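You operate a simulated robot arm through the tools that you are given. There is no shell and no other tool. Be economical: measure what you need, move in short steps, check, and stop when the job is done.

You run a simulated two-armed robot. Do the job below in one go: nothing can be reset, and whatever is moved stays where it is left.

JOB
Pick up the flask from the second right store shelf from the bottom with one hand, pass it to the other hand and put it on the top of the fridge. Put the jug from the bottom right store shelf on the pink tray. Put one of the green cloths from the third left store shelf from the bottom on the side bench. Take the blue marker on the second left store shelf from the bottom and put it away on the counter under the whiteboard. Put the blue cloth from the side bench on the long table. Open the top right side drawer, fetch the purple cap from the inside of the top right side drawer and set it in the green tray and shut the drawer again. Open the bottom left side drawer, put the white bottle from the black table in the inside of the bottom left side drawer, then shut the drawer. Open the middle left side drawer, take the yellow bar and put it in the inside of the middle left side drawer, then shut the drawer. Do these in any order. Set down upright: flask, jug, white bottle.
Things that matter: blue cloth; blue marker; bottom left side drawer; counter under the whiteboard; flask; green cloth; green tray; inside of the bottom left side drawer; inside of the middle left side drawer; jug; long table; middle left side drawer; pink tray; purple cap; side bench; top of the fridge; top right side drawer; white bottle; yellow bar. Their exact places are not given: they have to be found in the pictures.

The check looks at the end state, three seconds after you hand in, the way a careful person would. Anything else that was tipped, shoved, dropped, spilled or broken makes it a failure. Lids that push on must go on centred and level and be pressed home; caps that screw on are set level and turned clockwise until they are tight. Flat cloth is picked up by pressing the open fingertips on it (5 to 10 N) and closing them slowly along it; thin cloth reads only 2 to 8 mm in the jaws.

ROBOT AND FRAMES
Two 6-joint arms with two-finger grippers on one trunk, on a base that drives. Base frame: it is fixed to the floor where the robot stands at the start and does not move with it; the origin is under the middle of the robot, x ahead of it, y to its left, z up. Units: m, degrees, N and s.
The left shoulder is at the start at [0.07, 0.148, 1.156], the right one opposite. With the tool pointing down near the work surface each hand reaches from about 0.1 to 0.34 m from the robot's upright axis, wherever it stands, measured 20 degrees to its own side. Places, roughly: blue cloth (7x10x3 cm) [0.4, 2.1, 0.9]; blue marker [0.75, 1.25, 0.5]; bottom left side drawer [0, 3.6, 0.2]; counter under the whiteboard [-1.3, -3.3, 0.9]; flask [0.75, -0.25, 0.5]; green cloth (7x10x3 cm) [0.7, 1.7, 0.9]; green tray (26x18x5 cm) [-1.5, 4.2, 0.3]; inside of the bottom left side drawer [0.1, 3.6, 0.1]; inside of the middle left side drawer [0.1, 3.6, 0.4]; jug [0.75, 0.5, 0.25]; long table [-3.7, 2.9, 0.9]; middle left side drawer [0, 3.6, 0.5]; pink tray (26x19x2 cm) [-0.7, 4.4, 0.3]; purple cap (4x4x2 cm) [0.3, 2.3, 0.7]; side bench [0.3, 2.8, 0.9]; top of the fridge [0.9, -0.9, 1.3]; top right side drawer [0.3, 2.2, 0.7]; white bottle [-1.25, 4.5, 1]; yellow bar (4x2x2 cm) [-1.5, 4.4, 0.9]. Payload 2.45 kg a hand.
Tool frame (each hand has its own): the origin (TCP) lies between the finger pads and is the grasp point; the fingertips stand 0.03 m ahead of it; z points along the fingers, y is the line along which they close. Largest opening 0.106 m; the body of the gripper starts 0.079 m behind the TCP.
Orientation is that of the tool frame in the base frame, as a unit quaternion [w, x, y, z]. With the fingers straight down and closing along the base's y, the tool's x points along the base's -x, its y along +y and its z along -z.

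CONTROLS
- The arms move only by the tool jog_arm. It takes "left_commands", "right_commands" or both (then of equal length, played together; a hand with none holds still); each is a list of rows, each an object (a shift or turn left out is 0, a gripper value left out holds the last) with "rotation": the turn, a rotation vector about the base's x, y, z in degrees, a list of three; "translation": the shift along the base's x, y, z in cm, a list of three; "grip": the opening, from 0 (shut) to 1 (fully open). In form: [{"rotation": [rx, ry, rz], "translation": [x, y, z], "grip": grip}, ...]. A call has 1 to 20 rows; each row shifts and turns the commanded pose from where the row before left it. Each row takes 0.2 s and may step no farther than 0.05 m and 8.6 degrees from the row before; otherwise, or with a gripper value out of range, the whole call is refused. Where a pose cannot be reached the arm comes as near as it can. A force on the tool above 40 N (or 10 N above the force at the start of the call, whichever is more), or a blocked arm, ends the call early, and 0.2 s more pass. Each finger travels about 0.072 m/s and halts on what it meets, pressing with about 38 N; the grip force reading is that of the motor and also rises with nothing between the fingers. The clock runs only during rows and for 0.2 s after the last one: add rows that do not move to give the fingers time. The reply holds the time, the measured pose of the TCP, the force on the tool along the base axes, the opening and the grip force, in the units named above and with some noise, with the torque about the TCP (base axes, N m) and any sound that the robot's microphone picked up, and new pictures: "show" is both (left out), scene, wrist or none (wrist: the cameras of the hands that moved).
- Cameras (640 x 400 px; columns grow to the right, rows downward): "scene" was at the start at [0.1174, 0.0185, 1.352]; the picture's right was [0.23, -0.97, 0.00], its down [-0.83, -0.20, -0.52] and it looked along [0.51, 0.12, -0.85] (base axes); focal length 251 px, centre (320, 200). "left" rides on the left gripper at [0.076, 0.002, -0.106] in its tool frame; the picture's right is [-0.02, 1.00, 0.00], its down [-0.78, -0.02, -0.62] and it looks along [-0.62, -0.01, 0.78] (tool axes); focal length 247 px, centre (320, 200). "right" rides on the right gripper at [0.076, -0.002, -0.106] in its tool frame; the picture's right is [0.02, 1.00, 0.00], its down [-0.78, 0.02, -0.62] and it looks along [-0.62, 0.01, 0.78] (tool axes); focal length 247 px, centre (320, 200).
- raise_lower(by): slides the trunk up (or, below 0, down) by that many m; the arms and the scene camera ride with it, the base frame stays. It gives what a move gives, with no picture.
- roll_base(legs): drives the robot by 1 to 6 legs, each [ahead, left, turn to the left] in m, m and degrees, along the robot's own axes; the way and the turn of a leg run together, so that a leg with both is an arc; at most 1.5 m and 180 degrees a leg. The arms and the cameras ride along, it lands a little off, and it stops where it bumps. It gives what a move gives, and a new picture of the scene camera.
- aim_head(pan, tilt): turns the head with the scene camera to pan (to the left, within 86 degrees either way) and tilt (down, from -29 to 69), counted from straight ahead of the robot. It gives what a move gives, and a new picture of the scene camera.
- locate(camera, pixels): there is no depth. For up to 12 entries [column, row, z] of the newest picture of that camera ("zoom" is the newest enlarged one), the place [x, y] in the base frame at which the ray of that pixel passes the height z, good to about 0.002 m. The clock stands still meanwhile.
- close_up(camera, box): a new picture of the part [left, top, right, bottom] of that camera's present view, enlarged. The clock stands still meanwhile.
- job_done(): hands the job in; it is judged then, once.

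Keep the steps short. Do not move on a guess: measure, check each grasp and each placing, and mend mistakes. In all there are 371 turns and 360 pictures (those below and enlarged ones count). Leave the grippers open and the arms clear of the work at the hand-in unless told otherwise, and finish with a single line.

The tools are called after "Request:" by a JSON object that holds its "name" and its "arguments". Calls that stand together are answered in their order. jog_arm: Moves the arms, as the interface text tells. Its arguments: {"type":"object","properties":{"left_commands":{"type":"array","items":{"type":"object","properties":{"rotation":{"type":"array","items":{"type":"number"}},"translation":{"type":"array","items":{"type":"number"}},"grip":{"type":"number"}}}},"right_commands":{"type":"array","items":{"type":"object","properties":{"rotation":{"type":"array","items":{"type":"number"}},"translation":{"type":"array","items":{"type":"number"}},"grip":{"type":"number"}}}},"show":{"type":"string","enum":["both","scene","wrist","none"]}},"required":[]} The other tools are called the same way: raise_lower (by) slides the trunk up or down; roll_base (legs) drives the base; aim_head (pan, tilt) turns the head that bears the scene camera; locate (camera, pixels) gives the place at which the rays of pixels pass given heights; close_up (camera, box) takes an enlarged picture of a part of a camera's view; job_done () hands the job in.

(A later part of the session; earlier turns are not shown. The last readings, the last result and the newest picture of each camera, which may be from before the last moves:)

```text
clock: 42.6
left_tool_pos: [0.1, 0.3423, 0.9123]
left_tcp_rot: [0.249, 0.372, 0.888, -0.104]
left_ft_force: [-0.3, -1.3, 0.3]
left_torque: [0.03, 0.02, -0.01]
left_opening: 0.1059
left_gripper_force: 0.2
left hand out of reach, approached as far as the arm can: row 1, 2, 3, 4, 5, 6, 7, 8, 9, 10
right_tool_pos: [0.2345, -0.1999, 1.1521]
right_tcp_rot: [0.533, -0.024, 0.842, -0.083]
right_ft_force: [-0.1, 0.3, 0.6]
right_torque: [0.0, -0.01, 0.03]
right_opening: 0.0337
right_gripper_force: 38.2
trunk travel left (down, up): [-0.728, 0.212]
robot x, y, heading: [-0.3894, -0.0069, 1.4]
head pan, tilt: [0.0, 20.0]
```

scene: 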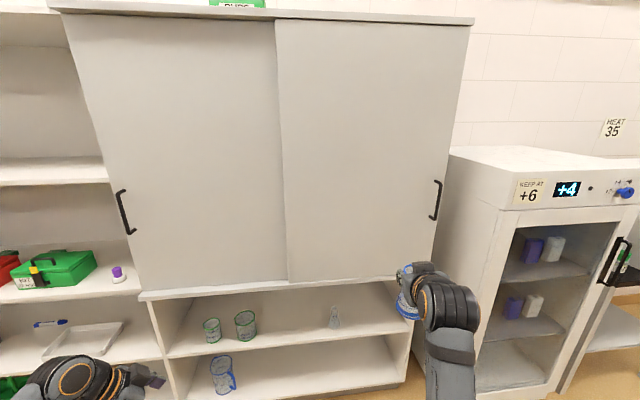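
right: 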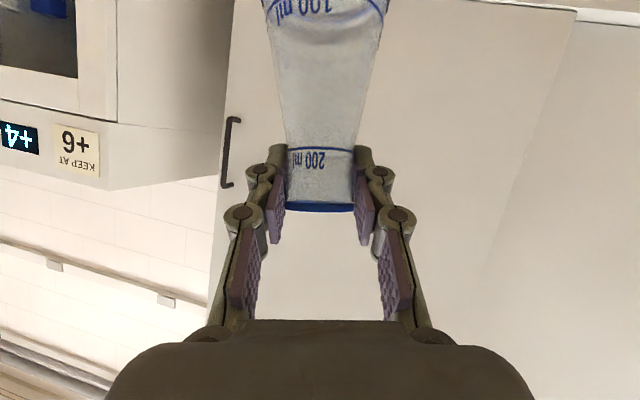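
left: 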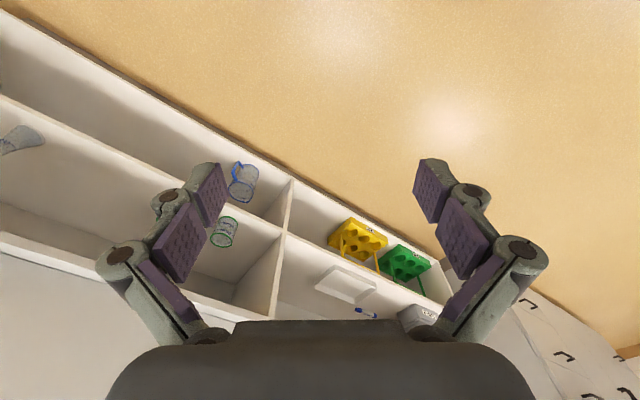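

Request:
{"name": "jog_arm", "arguments": {"left_commands": [{"translation": [3, -1, 0]}, {"translation": [3, -1, 0]}, {"translation": [3, -1, 0]}, {"translation": [3, -1, 0]}, {"translation": [3, -1, 0]}, {"translation": [2, -1, 3]}, {"translation": [2, -1, 3]}, {"translation": [2, -1, 3]}, {"translation": [0, 0, 3]}, {"translation": [0, 0, 3]}, {}], "show": "scene"}}

```text
clock: 45.0
left_tool_pos: [0.3117, 0.2619, 1.0637]
left_tcp_rot: [0.249, 0.372, 0.888, -0.104]
left_ft_force: [0.5, 1.0, -0.4]
left_torque: [0.04, -0.01, 0.0]
left_opening: 0.106
left_gripper_force: 0.0
right_tool_pos: [0.2352, -0.2005, 1.1523]
right_tcp_rot: [0.533, -0.024, 0.841, -0.083]
right_ft_force: [-0.2, -0.5, -0.5]
right_torque: [0.01, 0.01, -0.02]
right_opening: 0.0336
right_gripper_force: 38.0
trunk travel left (down, up): [-0.728, 0.212]
robot x, y, heading: [-0.3939, -0.0062, 1.6]
head pan, tilt: [0.0, 20.0]
```

scene: 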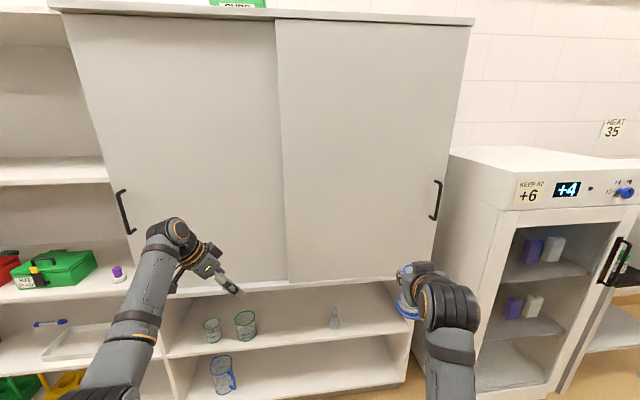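

Request:
{"name": "jog_arm", "arguments": {"left_commands": [{"translation": [0, -1, 3]}, {"translation": [0, -1, 3]}, {"translation": [0, -1, 3]}, {"translation": [0, -1, 3]}, {"translation": [0, -1, 3]}, {"translation": [0, -1, 3]}, {}], "show": "none"}}

```text
clock: 46.6
left_tool_pos: [0.3113, 0.2031, 1.2452]
left_tcp_rot: [0.248, 0.372, 0.888, -0.104]
left_ft_force: [0.1, -1.8, 0.2]
left_torque: [-0.04, -0.01, 0.02]
left_opening: 0.1061
left_gripper_force: 0.0
right_tool_pos: [0.2344, -0.1993, 1.1516]
right_tcp_rot: [0.533, -0.025, 0.842, -0.083]
right_ft_force: [0.9, 0.6, 0.2]
right_torque: [0.02, 0.0, -0.02]
right_opening: 0.0335
right_gripper_force: 37.6
trunk travel left (down, up): [-0.728, 0.212]
robot x, y, heading: [-0.3949, -0.0075, 1.8]
head pan, tilt: [0.0, 20.0]
```

The left hand can reach level with the shoulder with this tilt, enough for the fridge. Now I level the flask in the right hand, yaw the right hand +45° and bring it to the middle.

Request:
{"name": "jog_arm", "arguments": {"right_commands": [{"rotation": [4.75, 5.3, 0], "translation": [3, 0, -1]}, {"rotation": [4.75, 5.3, 0], "translation": [3, 0, -1]}, {"rotation": [0, 0, 8], "translation": [0.6, 2, -0.5]}, {"rotation": [0, 0, 8], "translation": [0.6, 2, -0.5]}, {"rotation": [0, 0, 8], "translation": [0.6, 2, -0.5]}, {"rotation": [0, 0, 8], "translation": [0.6, 2, -0.5]}, {"rotation": [0, 0, 8], "translation": [0, 2, -0.5]}, {"rotation": [0, 0, 8], "translation": [0, 2, -0.5]}, {}]}}

Request:
{"name": "close_up", "arguments": {"camera": "left", "box": [0, 0, 640, 400]}}

```text
clock: 48.6
left_tool_pos: [0.311, 0.2031, 1.2445]
left_tcp_rot: [0.248, 0.374, 0.888, -0.104]
left_ft_force: [0.2, -0.1, -0.1]
left_torque: [0.0, 0.02, -0.02]
left_opening: 0.1061
left_gripper_force: 0.0
right_tool_pos: [0.3163, -0.0779, 1.1043]
right_tcp_rot: [0.417, -0.351, 0.819, 0.178]
right_ft_force: [0.2, -1.0, 0.7]
right_torque: [-0.01, -0.02, 0.01]
right_opening: 0.0333
right_gripper_force: 37.4
trunk travel left (down, up): [-0.728, 0.212]
robot x, y, heading: [-0.3942, -0.0068, 1.7]
head pan, tilt: [0.0, 20.0]
```

scene: 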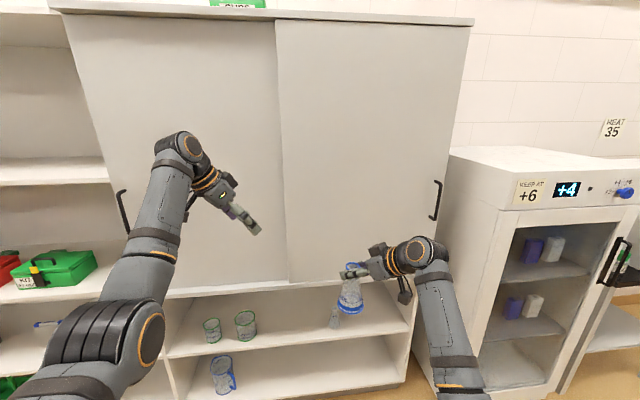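
right: 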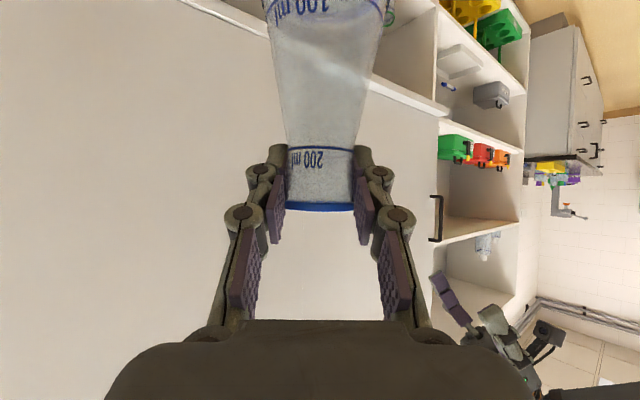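

```text
1.00 times, centred on (320, 200) of left (not enlarged: the box is as wide or as high as the picture)
```

zoom: 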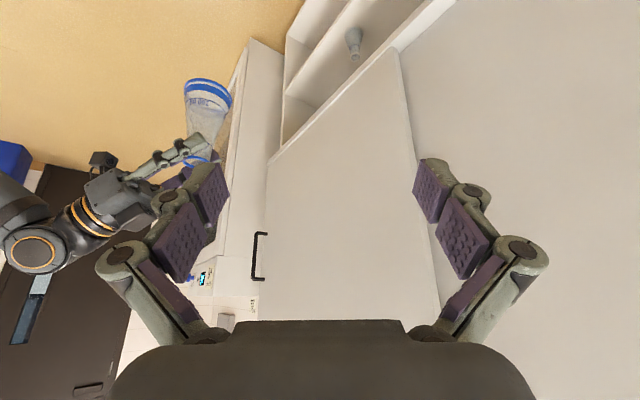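

Geometry check: a tilted left hand would cross the right finger, so I make the left hand vertical, closing along the right hand's pointing direction.

Request:
{"name": "jog_arm", "arguments": {"left_commands": [{"rotation": [5.55, 5.55, 0], "translation": [0, -2, 0]}, {"rotation": [5.55, 5.55, 0], "translation": [0, -2, 0]}, {"rotation": [5.55, 5.55, 0], "translation": [0, -2, 0]}, {"rotation": [5.55, 5.55, 0], "translation": [0, -2, 0]}, {"translation": [0, -4, 0]}, {"translation": [0, -4, 0]}, {}]}}

```text
clock: 50.2
left_tool_pos: [0.2468, 0.059, 1.2169]
left_tcp_rot: [-0.003, 0.386, 0.922, -0.002]
left_ft_force: [0.0, 0.1, 0.0]
left_torque: [-0.01, -0.03, 0.01]
left_opening: 0.1059
left_gripper_force: 0.1
left hand out of reach, approached as far as the arm can: row 2, 3, 4, 5, 6
right_tool_pos: [0.3188, -0.0769, 1.1029]
right_tcp_rot: [0.418, -0.351, 0.819, 0.177]
right_ft_force: [0.3, 1.0, -1.1]
right_torque: [0.02, -0.01, -0.02]
right_opening: 0.0334
right_gripper_force: 38.1
trunk travel left (down, up): [-0.728, 0.212]
robot x, y, heading: [-0.3925, -0.0058, 1.4]
head pan, tilt: [0.0, 20.0]
```

scene: 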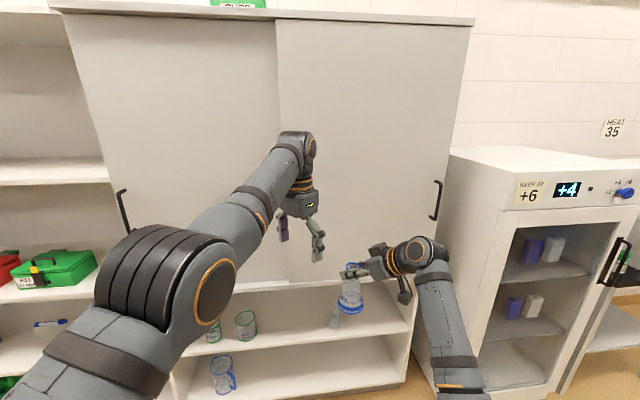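
left: 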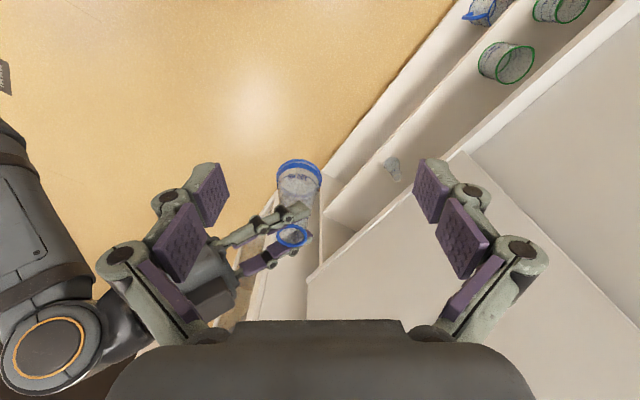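

Request:
{"name": "jog_arm", "arguments": {"left_commands": [{"translation": [0, 0, -3]}, {"translation": [0, 0, -3]}, {"translation": [0, 0, -3]}, {"translation": [0, -2, -2]}, {}], "right_commands": [{"translation": [0, 0, -2]}, {"translation": [0, 0, -2]}, {"translation": [0, 0, -2]}, {"translation": [0, 0, -2]}, {}], "show": "none"}}

```text
clock: 51.4
left_tool_pos: [0.2614, 0.0309, 1.114]
left_tcp_rot: [-0.001, 0.385, 0.923, -0.001]
left_ft_force: [-0.4, 0.2, -0.1]
left_torque: [-0.03, 0.0, 0.01]
left_opening: 0.1059
left_gripper_force: 0.1
left hand out of reach, approached as far as the arm can: row 1, 2, 3
right_tool_pos: [0.3176, -0.0778, 1.0209]
right_tcp_rot: [0.418, -0.351, 0.818, 0.179]
right_ft_force: [0.1, 0.5, -0.7]
right_torque: [-0.04, -0.01, -0.03]
right_opening: 0.0333
right_gripper_force: 37.6
trunk travel left (down, up): [-0.728, 0.212]
robot x, y, heading: [-0.3933, -0.0037, 1.7]
head pan, tilt: [0.0, 20.0]
```

Request:
{"name": "jog_arm", "arguments": {"left_commands": [{"translation": [1.9, -3.6, 0], "grip": 0.62}, {"translation": [1.9, -3.6, 0]}, {"translation": [1.8, -3.7, 0]}, {}]}}

Request:
{"name": "close_up", "arguments": {"camera": "left", "box": [200, 100, 440, 250]}}

```text
clock: 52.4
left_tool_pos: [0.2471, -0.0085, 1.1086]
left_tcp_rot: [-0.004, 0.387, 0.922, -0.002]
left_ft_force: [0.6, 0.0, -0.1]
left_torque: [0.0, 0.01, 0.0]
left_opening: 0.0655
left_gripper_force: 0.1
left hand out of reach, approached as far as the arm can: row 1, 2, 3
right_tool_pos: [0.3184, -0.0776, 1.0204]
right_tcp_rot: [0.418, -0.35, 0.819, 0.178]
right_ft_force: [0.4, 0.3, 0.2]
right_torque: [0.02, 0.01, -0.01]
right_opening: 0.0332
right_gripper_force: 38.3
trunk travel left (down, up): [-0.728, 0.212]
robot x, y, heading: [-0.3927, -0.0068, 1.7]
head pan, tilt: [0.0, 20.0]
```

scene: 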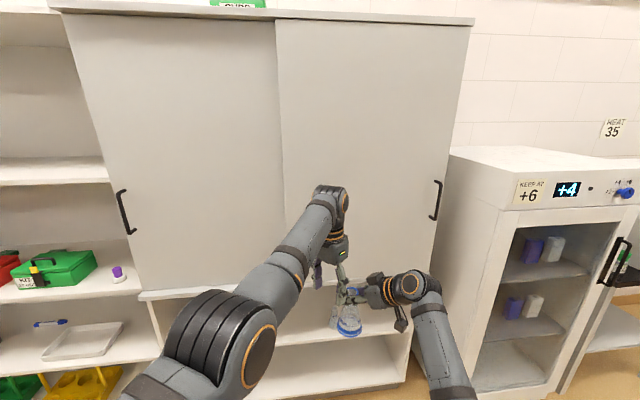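
left: 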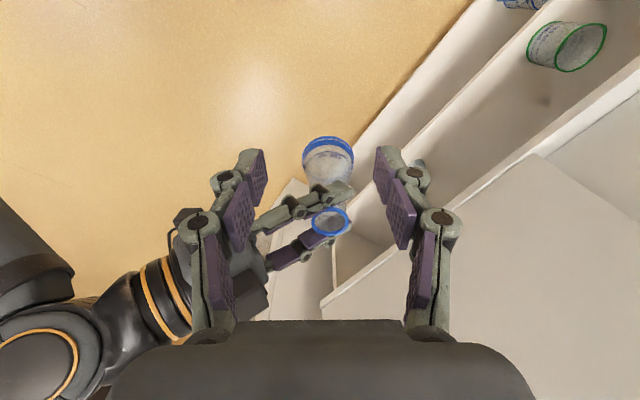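

```text
2.67 times, centred on (320, 175) of left
```

zoom: 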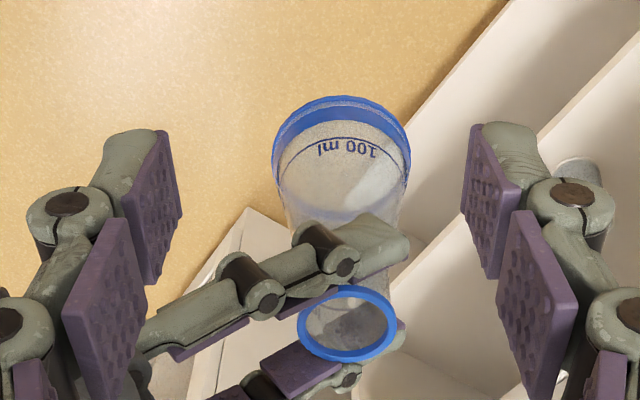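

The left arm lacks reach there, so I bring the right hand with the flask lower and under the left hand.

Request:
{"name": "jog_arm", "arguments": {"right_commands": [{"translation": [0, 0, -3]}, {"translation": [0, 0, -3]}, {"translation": [0, 0, -2]}, {"translation": [-1.8, 1.7, 0]}, {"translation": [-1.8, 1.7, 0]}, {"translation": [-1.8, 1.7, 0]}, {"translation": [-1.7, 1.8, 0]}, {}]}}

Request:
{"name": "close_up", "arguments": {"camera": "left", "box": [200, 100, 440, 250]}}

```text
clock: 54.2
left_tool_pos: [0.2485, -0.0104, 1.1078]
left_tcp_rot: [-0.003, 0.386, 0.922, -0.002]
left_ft_force: [0.6, -0.3, 0.3]
left_torque: [-0.03, -0.02, 0.0]
left_opening: 0.0658
left_gripper_force: 0.1
right_tool_pos: [0.2497, -0.0144, 0.9421]
right_tcp_rot: [0.418, -0.352, 0.819, 0.174]
right_ft_force: [-0.4, -0.9, -0.4]
right_torque: [-0.01, 0.03, -0.02]
right_opening: 0.0332
right_gripper_force: 38.1
trunk travel left (down, up): [-0.728, 0.212]
robot x, y, heading: [-0.3945, -0.005, 1.8]
head pan, tilt: [0.0, 20.0]
```

scene: 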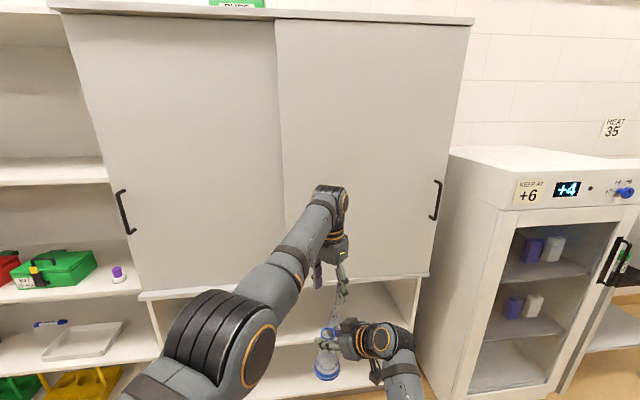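
right: 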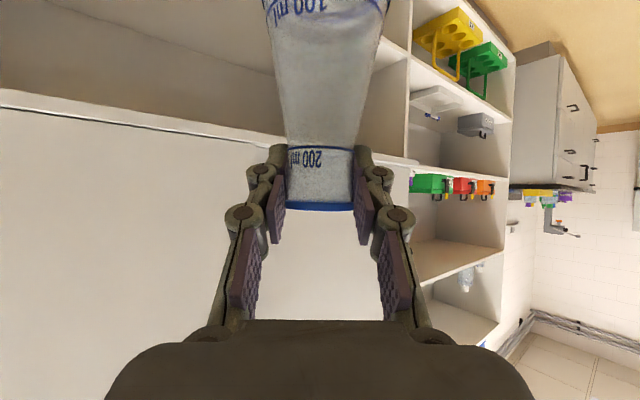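

```text
2.67 times, centred on (320, 175) of left
```

zoom: 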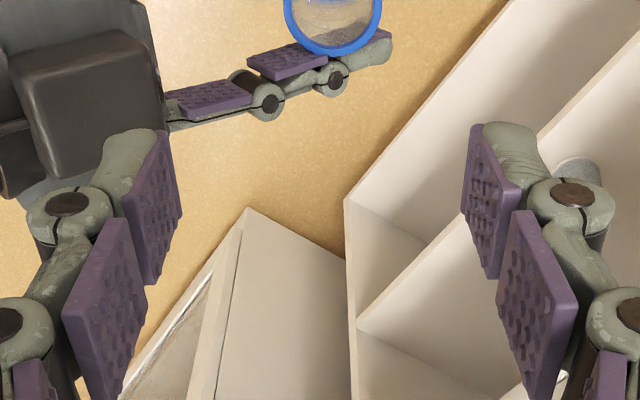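

Request:
{"name": "close_up", "arguments": {"camera": "left", "box": [200, 20, 440, 170]}}

Request:
{"name": "locate", "arguments": {"camera": "left", "pixels": [[325, 103, 0.946]]}}

```text
2.67 times, centred on (320, 95) of left
```

zoom: 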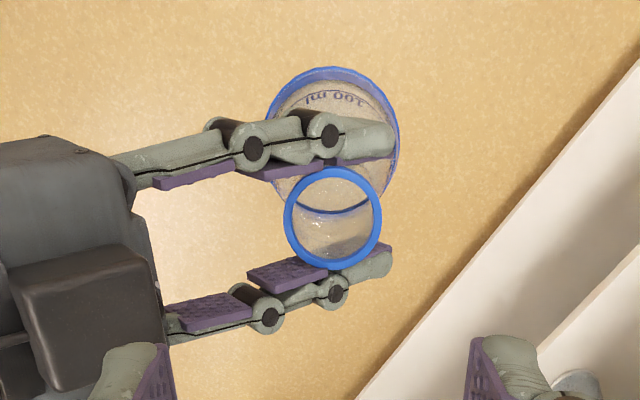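

```text
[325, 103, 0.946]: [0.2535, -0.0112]
```

Request:
{"name": "jog_arm", "arguments": {"left_commands": [{"translation": [0.5, 0, -2]}, {"translation": [0, 0, -2]}, {"translation": [0, 0, -2]}, {"translation": [0, 0, -2]}, {"translation": [0, 0, -2]}, {"translation": [0, 0, -1.5]}, {}], "show": "wrist"}}

```text
clock: 55.8
left_tool_pos: [0.2485, -0.0106, 0.9883]
left_tcp_rot: [-0.004, 0.386, 0.923, -0.002]
left_ft_force: [3.7, 4.0, -6.4]
left_torque: [0.02, -0.09, -0.01]
left_opening: 0.0609
left_gripper_force: 0.1
right_tool_pos: [0.2481, -0.0146, 0.9419]
right_tcp_rot: [0.418, -0.351, 0.819, 0.174]
right_ft_force: [-3.5, -4.2, 6.8]
right_torque: [0.16, -0.13, 0.01]
right_opening: 0.033
right_gripper_force: 38.1
trunk travel left (down, up): [-0.728, 0.212]
robot x, y, heading: [-0.3927, -0.0083, 1.8]
head pan, tilt: [0.0, 20.0]
```

left: 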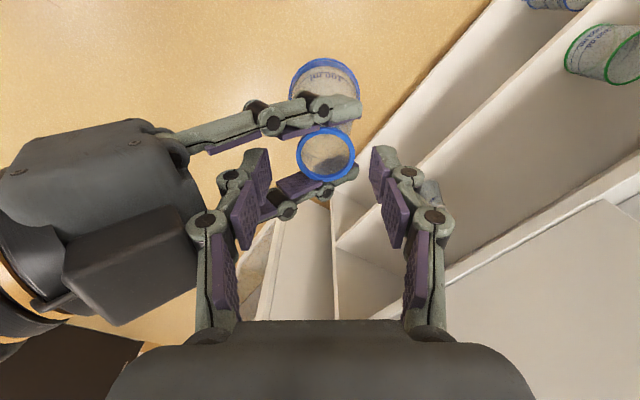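

Light contact: the rear left finger touched the right gripper. Back up, shift 6 mm toward the flask, narrow the opening, retry.

Request:
{"name": "jog_arm", "arguments": {"left_commands": [{"translation": [0, 0, 2]}, {"translation": [0, 0, 2], "grip": 0.46}, {"translation": [0.6, 0.6, 0]}, {}, {}], "show": "wrist"}}

Request:
{"name": "close_up", "arguments": {"camera": "left", "box": [180, 60, 460, 235]}}

```text
clock: 57.0
left_tool_pos: [0.2568, -0.0012, 1.0309]
left_tcp_rot: [-0.001, 0.387, 0.922, -0.001]
left_ft_force: [-0.8, 0.1, 0.1]
left_torque: [0.0, -0.01, 0.02]
left_opening: 0.049
left_gripper_force: 0.1
right_tool_pos: [0.248, -0.0135, 0.9404]
right_tcp_rot: [0.417, -0.351, 0.82, 0.173]
right_ft_force: [0.0, 0.6, -0.7]
right_torque: [0.01, 0.02, 0.02]
right_opening: 0.0328
right_gripper_force: 38.1
trunk travel left (down, up): [-0.728, 0.212]
robot x, y, heading: [-0.3929, -0.0077, 1.5]
head pan, tilt: [0.0, 20.0]
```

left: 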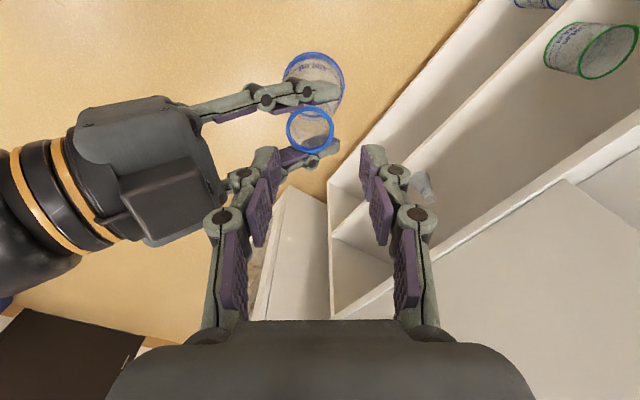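

```text
2.29 times, centred on (320, 148) of left
```

zoom: 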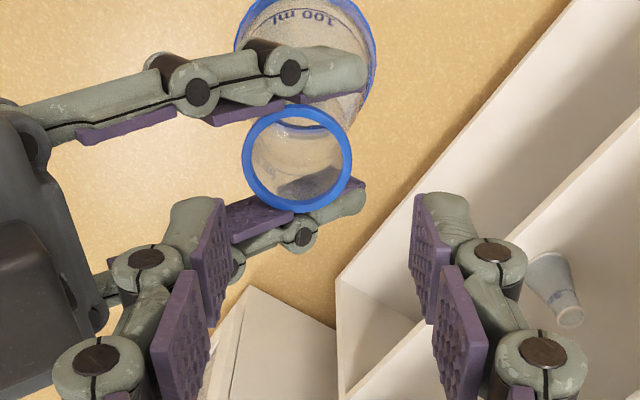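

Request:
{"name": "locate", "arguments": {"camera": "zoom", "pixels": [[297, 158, 0.945], [243, 155, 0.945], [352, 160, 0.945], [297, 105, 0.945], [297, 212, 0.945]]}}

```text
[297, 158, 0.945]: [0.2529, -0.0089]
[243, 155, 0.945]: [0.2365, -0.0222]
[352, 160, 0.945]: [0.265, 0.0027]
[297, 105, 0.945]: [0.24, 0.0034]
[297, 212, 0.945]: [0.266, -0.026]
```

Request:
{"name": "jog_arm", "arguments": {"left_commands": [{"translation": [-0.35, -0.8, 0]}, {"translation": [0, 0, -1.5]}, {"translation": [0, 0, -1.5]}, {"translation": [0, 0, -1]}, {}], "show": "wrist"}}

```text
clock: 58.2
left_tool_pos: [0.2508, -0.0099, 0.9902]
left_tcp_rot: [-0.003, 0.386, 0.922, -0.003]
left_ft_force: [0.0, 0.1, 0.2]
left_torque: [0.01, 0.0, 0.04]
left_opening: 0.0488
left_gripper_force: 0.1
left hand out of reach, approached as far as the arm can: row 1
right_tool_pos: [0.2485, -0.0137, 0.9404]
right_tcp_rot: [0.416, -0.351, 0.821, 0.173]
right_ft_force: [0.2, 0.4, -0.6]
right_torque: [-0.01, 0.0, 0.01]
right_opening: 0.0327
right_gripper_force: 38.1
trunk travel left (down, up): [-0.728, 0.212]
robot x, y, heading: [-0.3906, -0.007, 1.5]
head pan, tilt: [0.0, 20.0]
```

left: 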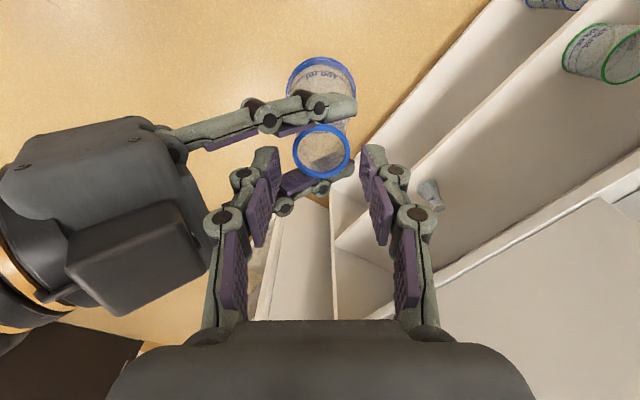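

Request:
{"name": "jog_arm", "arguments": {"left_commands": [{"translation": [0, 0, -1]}, {"translation": [0, 0, -1]}, {}], "show": "wrist"}}

```text
clock: 59.0
left_tool_pos: [0.2484, -0.008, 0.9706]
left_tcp_rot: [-0.002, 0.387, 0.922, -0.002]
left_ft_force: [0.3, 0.3, 0.6]
left_torque: [-0.05, -0.01, -0.01]
left_opening: 0.0489
left_gripper_force: 0.0
right_tool_pos: [0.248, -0.0133, 0.9398]
right_tcp_rot: [0.417, -0.35, 0.821, 0.172]
right_ft_force: [0.5, -0.1, -0.7]
right_torque: [0.0, 0.01, -0.02]
right_opening: 0.0329
right_gripper_force: 38.2
trunk travel left (down, up): [-0.728, 0.212]
robot x, y, heading: [-0.3922, -0.0077, 1.7]
head pan, tilt: [0.0, 20.0]
```

left: 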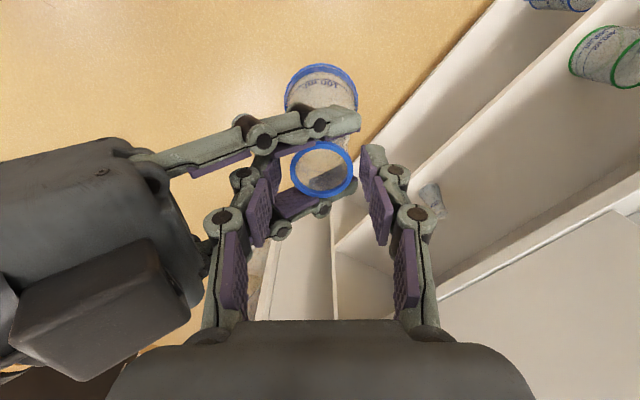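

Request:
{"name": "jog_arm", "arguments": {"left_commands": [{"translation": [0.35, -0.35, 0]}, {"translation": [0, 0, -1]}, {"translation": [0, 0, -1.2]}, {}], "show": "both"}}

Request:
{"name": "close_up", "arguments": {"camera": "left", "box": [180, 60, 460, 235]}}

```text
clock: 60.0
left_tool_pos: [0.2466, -0.0057, 0.9497]
left_tcp_rot: [-0.002, 0.387, 0.922, -0.003]
left_ft_force: [-0.3, 0.3, -0.3]
left_torque: [-0.03, 0.03, -0.01]
left_opening: 0.0488
left_gripper_force: 0.0
left hand out of reach, approached as far as the arm can: row 1
right_tool_pos: [0.247, -0.0146, 0.9392]
right_tcp_rot: [0.416, -0.352, 0.82, 0.173]
right_ft_force: [0.3, 0.8, 0.1]
right_torque: [-0.03, -0.01, 0.0]
right_opening: 0.0327
right_gripper_force: 38.5
trunk travel left (down, up): [-0.728, 0.212]
robot x, y, heading: [-0.3905, -0.0071, 1.6]
head pan, tilt: [0.0, 20.0]
```

scene: 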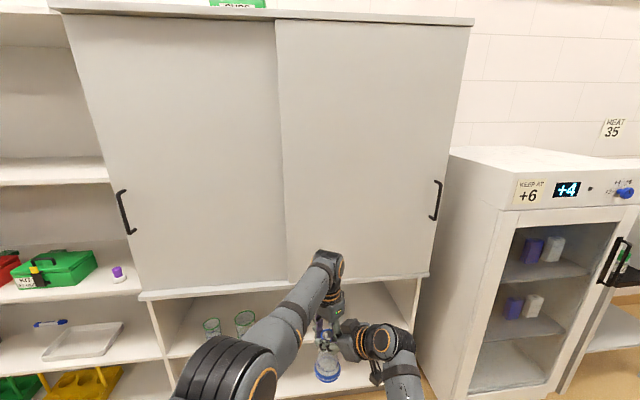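
left: 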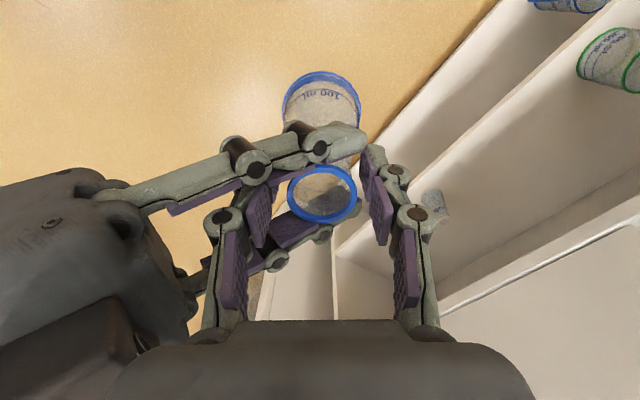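

```text
2.29 times, centred on (320, 148) of left
```

zoom: 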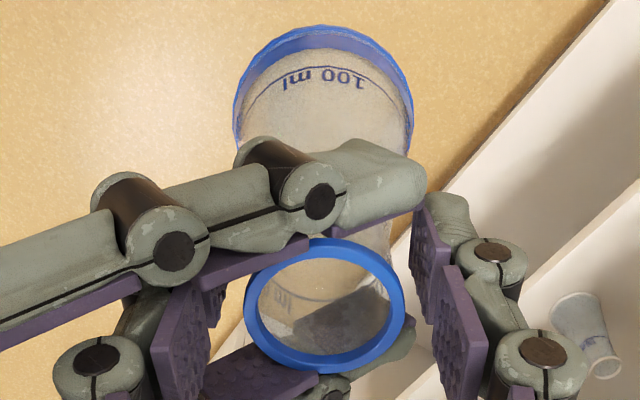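

Request:
{"name": "jog_arm", "arguments": {"right_commands": [{"translation": [-0.4, 0.5, 0]}, {}], "left_commands": [{}, {}], "show": "none"}}

Request:
{"name": "close_up", "arguments": {"camera": "left", "box": [180, 60, 460, 235]}}

```text
clock: 60.6
left_tool_pos: [0.2476, -0.0083, 0.9511]
left_tcp_rot: [0.001, 0.387, 0.922, -0.002]
left_ft_force: [7.2, -11.3, 11.2]
left_torque: [-0.25, 0.26, 0.38]
left_opening: 0.0517
left_gripper_force: 2.3
right_tool_pos: [0.2484, -0.0164, 0.9419]
right_tcp_rot: [0.418, -0.353, 0.82, 0.165]
right_ft_force: [-8.7, 11.5, -11.0]
right_torque: [0.1, -0.34, -0.34]
right_opening: 0.0326
right_gripper_force: 37.7
trunk travel left (down, up): [-0.728, 0.212]
robot x, y, heading: [-0.3916, -0.0047, 1.5]
head pan, tilt: [0.0, 20.0]
```

```text
2.29 times, centred on (320, 148) of left
```

zoom: 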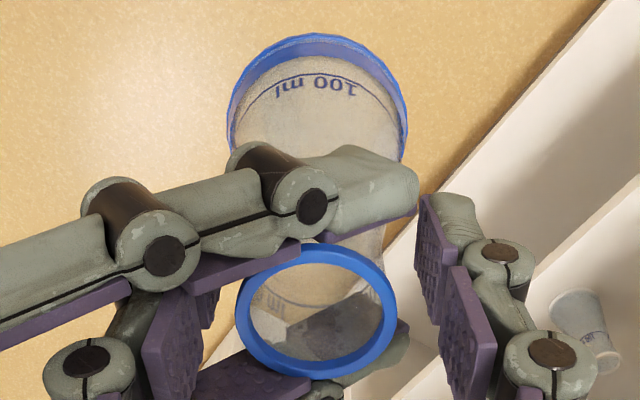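

Request:
{"name": "jog_arm", "arguments": {"right_commands": [{"translation": [0.4, -0.5, 0]}, {}], "left_commands": [{}, {}], "show": "none"}}

Request:
{"name": "close_up", "arguments": {"camera": "left", "box": [180, 60, 460, 235]}}

Request:
{"name": "close_up", "arguments": {"camera": "right", "box": [180, 60, 460, 235]}}

```text
clock: 61.2
left_tool_pos: [0.2463, -0.0061, 0.9485]
left_tcp_rot: [-0.004, 0.387, 0.922, -0.001]
left_ft_force: [4.7, -6.6, -5.1]
left_torque: [0.08, -0.26, 0.17]
left_opening: 0.0486
left_gripper_force: 0.0
right_tool_pos: [0.2468, -0.0143, 0.9397]
right_tcp_rot: [0.417, -0.351, 0.821, 0.173]
right_ft_force: [-5.7, 6.1, 5.7]
right_torque: [-0.09, 0.21, -0.17]
right_opening: 0.0328
right_gripper_force: 37.9
trunk travel left (down, up): [-0.728, 0.212]
robot x, y, heading: [-0.3923, -0.0057, 1.7]
head pan, tilt: [0.0, 20.0]
```

```text
2.29 times, centred on (320, 148) of left
```

zoom: 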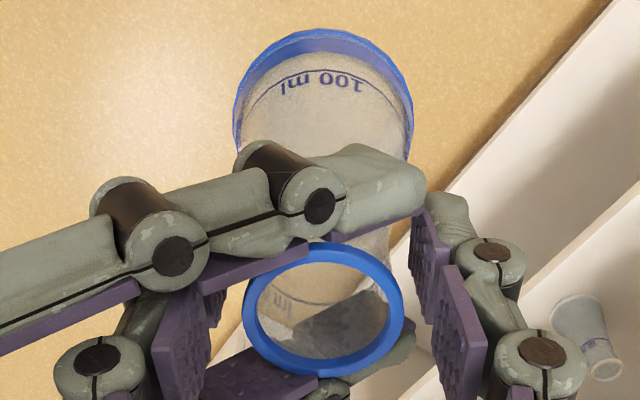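

```text
2.29 times, centred on (320, 148) of right
```

zoom: 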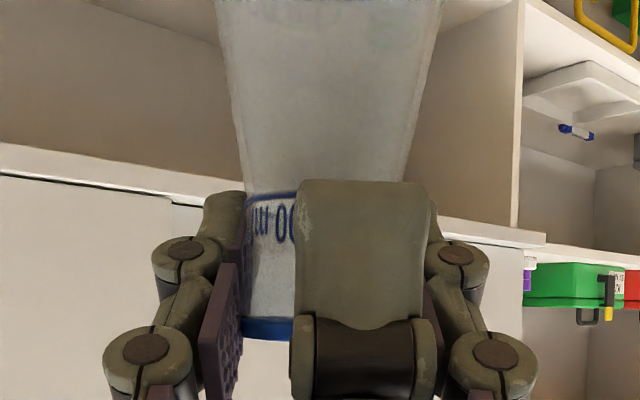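

The right wrist view shows the left rear finger in front of the neck, off-centre by about 7 mm but within the pad. I close the left hand on the neck.

Request:
{"name": "jog_arm", "arguments": {"left_commands": [{"grip": 0.4}, {"grip": 0.35}, {"grip": 0.3}, {"grip": 0.2}, {"grip": 0.2}], "show": "wrist"}}

Request:
{"name": "close_up", "arguments": {"camera": "right", "box": [180, 60, 460, 235]}}

```text
clock: 62.4
left_tool_pos: [0.2476, -0.0052, 0.9495]
left_tcp_rot: [-0.002, 0.386, 0.923, -0.001]
left_ft_force: [-0.5, 2.0, 7.9]
left_torque: [0.14, 0.1, 0.08]
left_opening: 0.0331
left_gripper_force: 38.2
right_tool_pos: [0.2475, -0.013, 0.9397]
right_tcp_rot: [0.416, -0.352, 0.821, 0.172]
right_ft_force: [0.9, -2.0, -8.3]
right_torque: [-0.2, -0.07, -0.08]
right_opening: 0.0323
right_gripper_force: 38.0
trunk travel left (down, up): [-0.728, 0.212]
robot x, y, heading: [-0.3947, -0.0051, 1.4]
head pan, tilt: [0.0, 20.0]
```

left: 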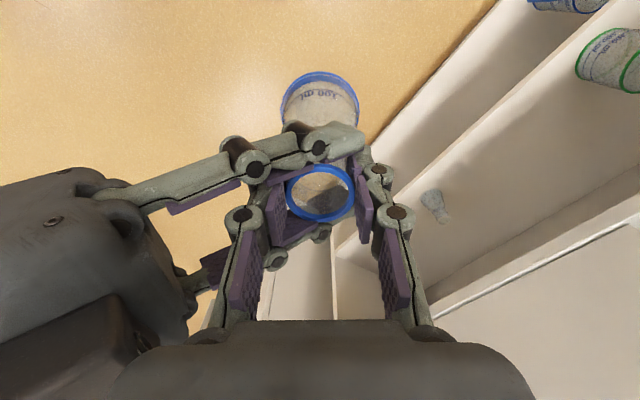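

```text
2.29 times, centred on (320, 148) of right
```

zoom: 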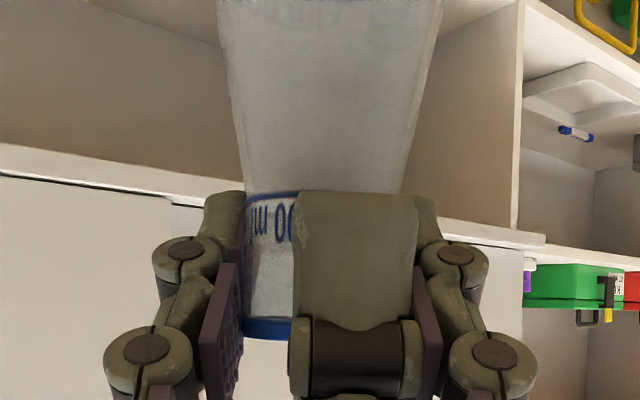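

Left holds at 33 mm with 38 N. Now the right hand opens.

Request:
{"name": "jog_arm", "arguments": {"right_commands": [{"grip": 0.4}, {"grip": 0.55}, {"grip": 0.7}, {"grip": 0.8}, {}], "show": "both"}}

```text
clock: 63.6
left_tool_pos: [0.2468, -0.0068, 0.9486]
left_tcp_rot: [-0.003, 0.387, 0.922, -0.001]
left_ft_force: [-0.5, -0.3, 0.1]
left_torque: [0.0, 0.0, -0.01]
left_opening: 0.0326
left_gripper_force: 37.3
right_tool_pos: [0.2475, -0.0126, 0.9399]
right_tcp_rot: [0.417, -0.351, 0.82, 0.174]
right_ft_force: [0.3, -0.4, -1.1]
right_torque: [0.01, -0.01, -0.01]
right_opening: 0.0848
right_gripper_force: 0.0
trunk travel left (down, up): [-0.728, 0.212]
robot x, y, heading: [-0.3891, -0.0083, 1.6]
head pan, tilt: [0.0, 20.0]
```

scene: 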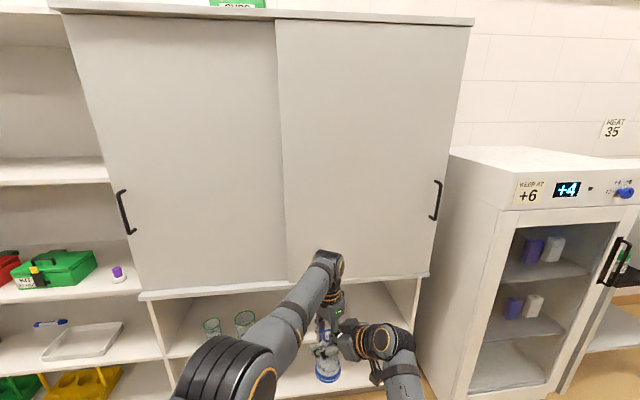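
right: 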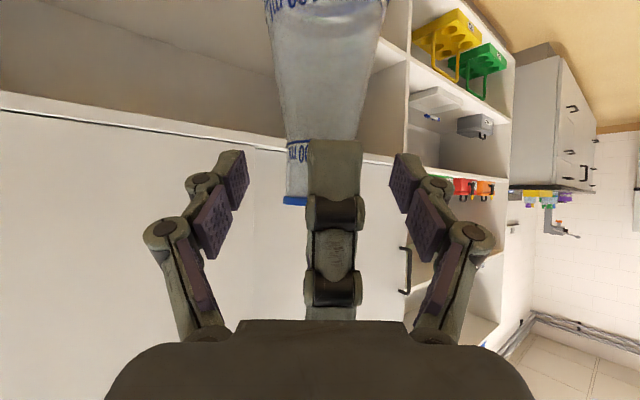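

Request:
{"name": "jog_arm", "arguments": {"right_commands": [{"translation": [-1.5, -1.5, 0]}, {"translation": [-1.5, -1.5, 0]}, {"translation": [-1.5, -1.8, 0]}, {"translation": [-1.5, -2, 0]}, {"translation": [-1, -3, 0]}, {"translation": [-1, -3, 0]}, {}], "show": "both"}}

```text
clock: 65.2
left_tool_pos: [0.247, -0.0062, 0.9496]
left_tcp_rot: [-0.002, 0.387, 0.922, -0.002]
left_ft_force: [0.0, 0.1, -0.3]
left_torque: [-0.01, 0.04, -0.01]
left_opening: 0.0328
left_gripper_force: 37.5
right_tool_pos: [0.1665, -0.1349, 0.9439]
right_tcp_rot: [0.417, -0.35, 0.82, 0.177]
right_ft_force: [0.4, 0.1, 0.2]
right_torque: [0.0, -0.02, -0.03]
right_opening: 0.0849
right_gripper_force: 0.0
trunk travel left (down, up): [-0.728, 0.212]
robot x, y, heading: [-0.3945, -0.0048, 1.4]
head pan, tilt: [0.0, 20.0]
```

scene: 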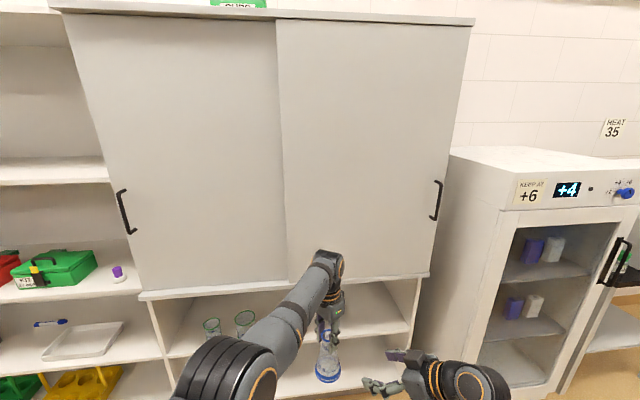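
right: 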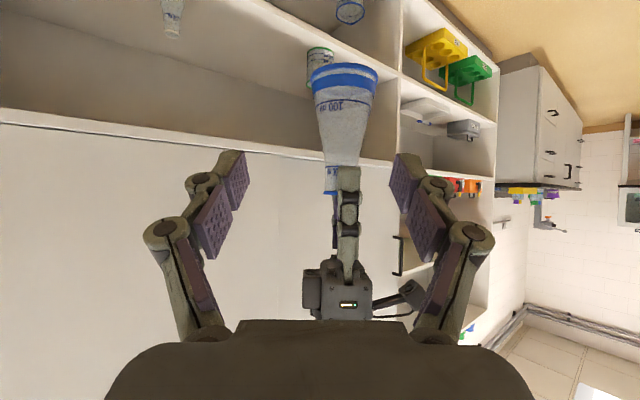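

Handover done. I raise the trunk fully and measure the fridge top.

Request:
{"name": "raise_lower", "arguments": {"by": 0.212}}

Request:
{"name": "aim_head", "arguments": {"pan": -35, "tilt": 25}}

Request:
{"name": "locate", "arguments": {"camera": "scene", "pixels": [[320, 200, 1.3]]}}

```text
clock: 67.4
left_tool_pos: [0.2468, -0.0062, 1.1594]
left_tcp_rot: [-0.003, 0.386, 0.923, -0.002]
left_ft_force: [0.7, 0.1, -0.4]
left_torque: [-0.03, 0.0, 0.01]
left_opening: 0.0327
left_gripper_force: 38.0
right_tool_pos: [0.1666, -0.1363, 1.1547]
right_tcp_rot: [0.417, -0.351, 0.819, 0.178]
right_ft_force: [0.5, 0.7, -0.1]
right_torque: [0.02, -0.01, 0.04]
right_opening: 0.0849
right_gripper_force: 0.1
trunk travel left (down, up): [-0.94, 0.0]
robot x, y, heading: [-0.3906, -0.0069, 1.7]
head pan, tilt: [0.0, 20.0]
```

```text
clock: 68.5
left_tool_pos: [0.2462, -0.0074, 1.1605]
left_tcp_rot: [-0.003, 0.387, 0.922, -0.002]
left_ft_force: [0.1, 0.4, -1.0]
left_torque: [0.02, 0.0, -0.05]
left_opening: 0.0325
left_gripper_force: 38.2
right_tool_pos: [0.166, -0.1371, 1.1556]
right_tcp_rot: [0.418, -0.35, 0.819, 0.177]
right_ft_force: [-0.8, 0.3, 0.4]
right_torque: [0.01, 0.0, -0.02]
right_opening: 0.0848
right_gripper_force: 0.0
trunk travel left (down, up): [-0.94, 0.0]
robot x, y, heading: [-0.3941, -0.0043, 1.6]
head pan, tilt: [-35.0, 25.0]
```

scene: 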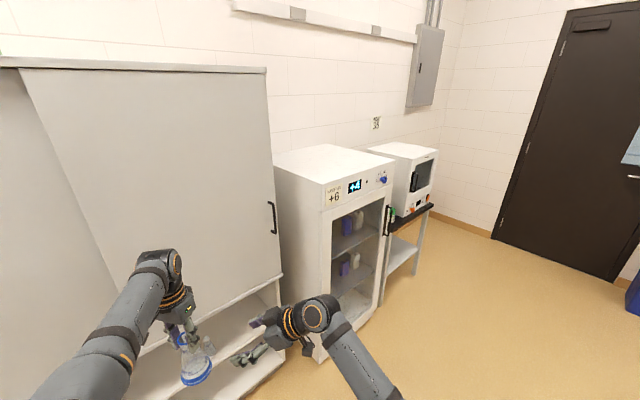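

```text
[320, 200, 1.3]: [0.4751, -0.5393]
```

Request:
{"name": "locate", "arguments": {"camera": "scene", "pixels": [[318, 362, 0.03], [318, 362, 0.0], [322, 183, 1.3], [322, 183, 1.25], [322, 183, 1.2], [393, 162, 1.2], [393, 162, 1.25], [275, 157, 1.25], [275, 157, 1.2], [325, 143, 1.2], [325, 143, 1.25]]}}

Request:
{"name": "close_up", "arguments": {"camera": "scene", "box": [250, 130, 410, 230]}}

```text
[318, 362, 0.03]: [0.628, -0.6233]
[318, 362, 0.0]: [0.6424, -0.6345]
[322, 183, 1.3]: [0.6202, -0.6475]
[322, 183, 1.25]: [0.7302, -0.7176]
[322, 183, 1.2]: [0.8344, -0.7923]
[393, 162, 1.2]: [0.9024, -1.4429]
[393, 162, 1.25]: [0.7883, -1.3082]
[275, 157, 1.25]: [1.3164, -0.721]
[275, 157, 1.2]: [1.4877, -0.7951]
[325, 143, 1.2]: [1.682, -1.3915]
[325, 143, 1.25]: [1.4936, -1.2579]
```

```text
4.00 times, centred on (330, 180) of scene
```

zoom: 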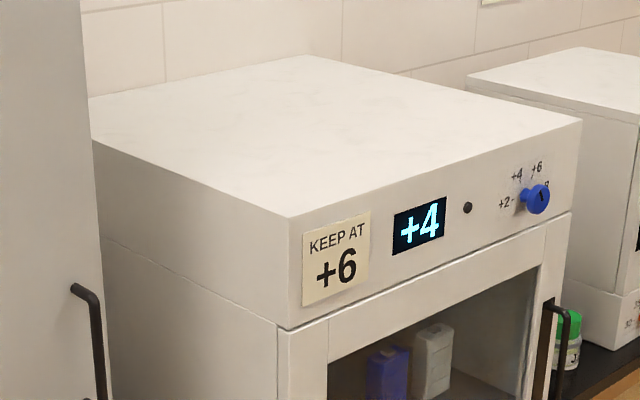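

Fridge top is z≈1.30, front x≈0.63, y −0.64 to about −1.2. I raise the left hand carefully to clear it.

Request:
{"name": "jog_arm", "arguments": {"left_commands": [{"translation": [0, 0.5, 3]}, {"translation": [0, 0.5, 3]}, {"translation": [0, 0.5, 3]}, {"translation": [0, 0.5, 3]}, {"translation": [0, 0.5, 3]}, {"translation": [0, 0.5, 3]}, {"translation": [0, 0.5, 3]}, {"translation": [0, 0.5, 3]}, {"translation": [0, 0.5, 3]}, {"translation": [0, 0.5, 2]}, {}], "show": "scene"}}

```text
clock: 70.8
left_tool_pos: [0.2381, 0.0477, 1.4479]
left_tcp_rot: [-0.003, 0.386, 0.923, -0.002]
left_ft_force: [0.1, 0.5, -0.3]
left_torque: [0.0, -0.02, 0.0]
left_opening: 0.0323
left_gripper_force: 37.7
left hand out of reach, approached as far as the arm can: row 9, 10
right_tool_pos: [0.1668, -0.136, 1.1541]
right_tcp_rot: [0.417, -0.351, 0.819, 0.178]
right_ft_force: [0.0, -0.2, 0.5]
right_torque: [-0.01, -0.04, 0.01]
right_opening: 0.0847
right_gripper_force: 0.0
trunk travel left (down, up): [-0.94, 0.0]
robot x, y, heading: [-0.3945, -0.0072, 1.4]
head pan, tilt: [-35.0, 25.0]
```

scene: 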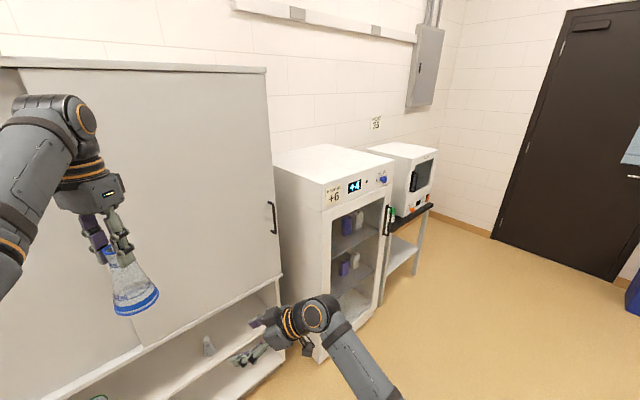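

Request:
{"name": "jog_arm", "arguments": {"right_commands": [{"rotation": [-5.4, 5.4, 0], "translation": [-2, -3, -2]}, {"rotation": [-5.4, 5.4, 0], "translation": [-2, -3, -3]}, {"rotation": [-5.4, 5.4, 0], "translation": [-3, -3, -3]}, {"rotation": [-5.4, 5.4, 0], "translation": [-3, -3, -3]}, {"rotation": [-5.4, 5.4, 0], "translation": [-3, -3, -3]}, {"rotation": [-5.4, 5.4, 0], "translation": [-3, -3, -3]}, {"rotation": [-5.4, 5.4, 0], "translation": [-3, -3, -3]}, {"translation": [-2, 0, -4]}, {"translation": [-2, 0, -4]}, {}], "show": "none"}}

Request:
{"name": "aim_head", "arguments": {"pan": 0, "tilt": 40}}

```text
refused: row 3 steps farther than a row can; nothing moved
```

```text
clock: 71.9
left_tool_pos: [0.2381, 0.0476, 1.4489]
left_tcp_rot: [-0.002, 0.385, 0.923, -0.002]
left_ft_force: [-0.2, 0.4, -0.7]
left_torque: [0.01, 0.01, 0.0]
left_opening: 0.0323
left_gripper_force: 38.2
right_tool_pos: [0.1667, -0.1358, 1.1546]
right_tcp_rot: [0.418, -0.35, 0.819, 0.177]
right_ft_force: [-0.5, -0.4, -0.2]
right_torque: [-0.05, -0.03, 0.0]
right_opening: 0.0846
right_gripper_force: 0.1
trunk travel left (down, up): [-0.94, 0.0]
robot x, y, heading: [-0.3909, -0.0042, 1.6]
head pan, tilt: [0.0, 40.0]
```

scene: 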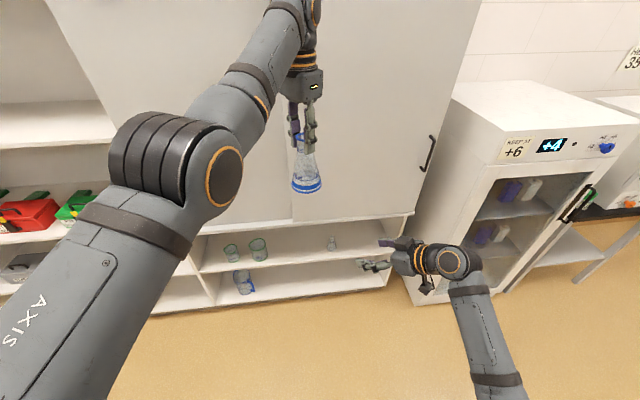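

Request:
{"name": "jog_arm", "arguments": {"right_commands": [{"rotation": [-5.4, 5.4, 0], "translation": [-2, -3, -2]}, {"rotation": [-5.4, 5.4, 0], "translation": [-2, -3, -3]}, {"rotation": [-5.4, 5.4, 0], "translation": [-2.5, -2.5, -3]}, {"rotation": [-5.4, 5.4, 0], "translation": [-2.5, -2.5, -3]}, {"rotation": [-5.4, 5.4, 0], "translation": [-2.5, -2.5, -3]}, {"rotation": [-5.4, 5.4, 0], "translation": [-2.5, -2.5, -3]}, {"rotation": [-5.4, 5.4, 0], "translation": [-2.5, -2.5, -3]}, {"translation": [-2, 0, -4]}, {"translation": [-2, 0, -4]}, {}], "show": "scene"}}

```text
clock: 74.1
left_tool_pos: [0.238, 0.0471, 1.4487]
left_tcp_rot: [-0.003, 0.386, 0.922, -0.002]
left_ft_force: [-0.1, 0.2, -1.3]
left_torque: [-0.01, -0.01, -0.01]
left_opening: 0.0323
left_gripper_force: 38.4
right_tool_pos: [-0.0364, -0.322, 0.8758]
right_tcp_rot: [0.0, -0.389, 0.921, 0.01]
right_ft_force: [0.0, -0.6, 0.0]
right_torque: [-0.01, -0.02, -0.02]
right_opening: 0.0845
right_gripper_force: 0.1
trunk travel left (down, up): [-0.94, 0.0]
robot x, y, heading: [-0.391, -0.0058, 1.6]
head pan, tilt: [0.0, 40.0]
```

scene: 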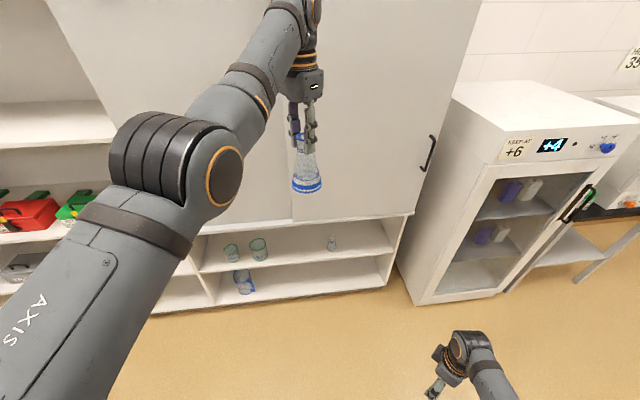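

Request:
{"name": "roll_base", "arguments": {"legs": [[0, -0.93, -1.6]]}}

```text
clock: 78.9
left_tool_pos: [0.2457, -0.899, 1.4489]
left_tcp_rot: [-0.002, 0.407, 0.914, -0.002]
left_ft_force: [0.6, -0.1, -0.7]
left_torque: [0.0, 0.0, 0.01]
left_opening: 0.032
left_gripper_force: 37.9
right_tool_pos: [-0.0451, -1.257, 0.8761]
right_tcp_rot: [0.001, -0.369, 0.929, 0.009]
right_ft_force: [-0.1, -0.4, 0.4]
right_torque: [-0.04, -0.02, 0.05]
right_opening: 0.085
right_gripper_force: 0.2
trunk travel left (down, up): [-0.94, 0.0]
robot x, y, heading: [-0.3872, -0.9273, -0.9]
head pan, tilt: [0.0, 40.0]
```

scene: 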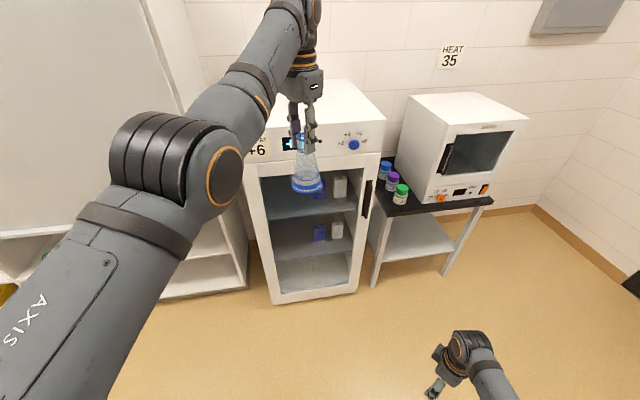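

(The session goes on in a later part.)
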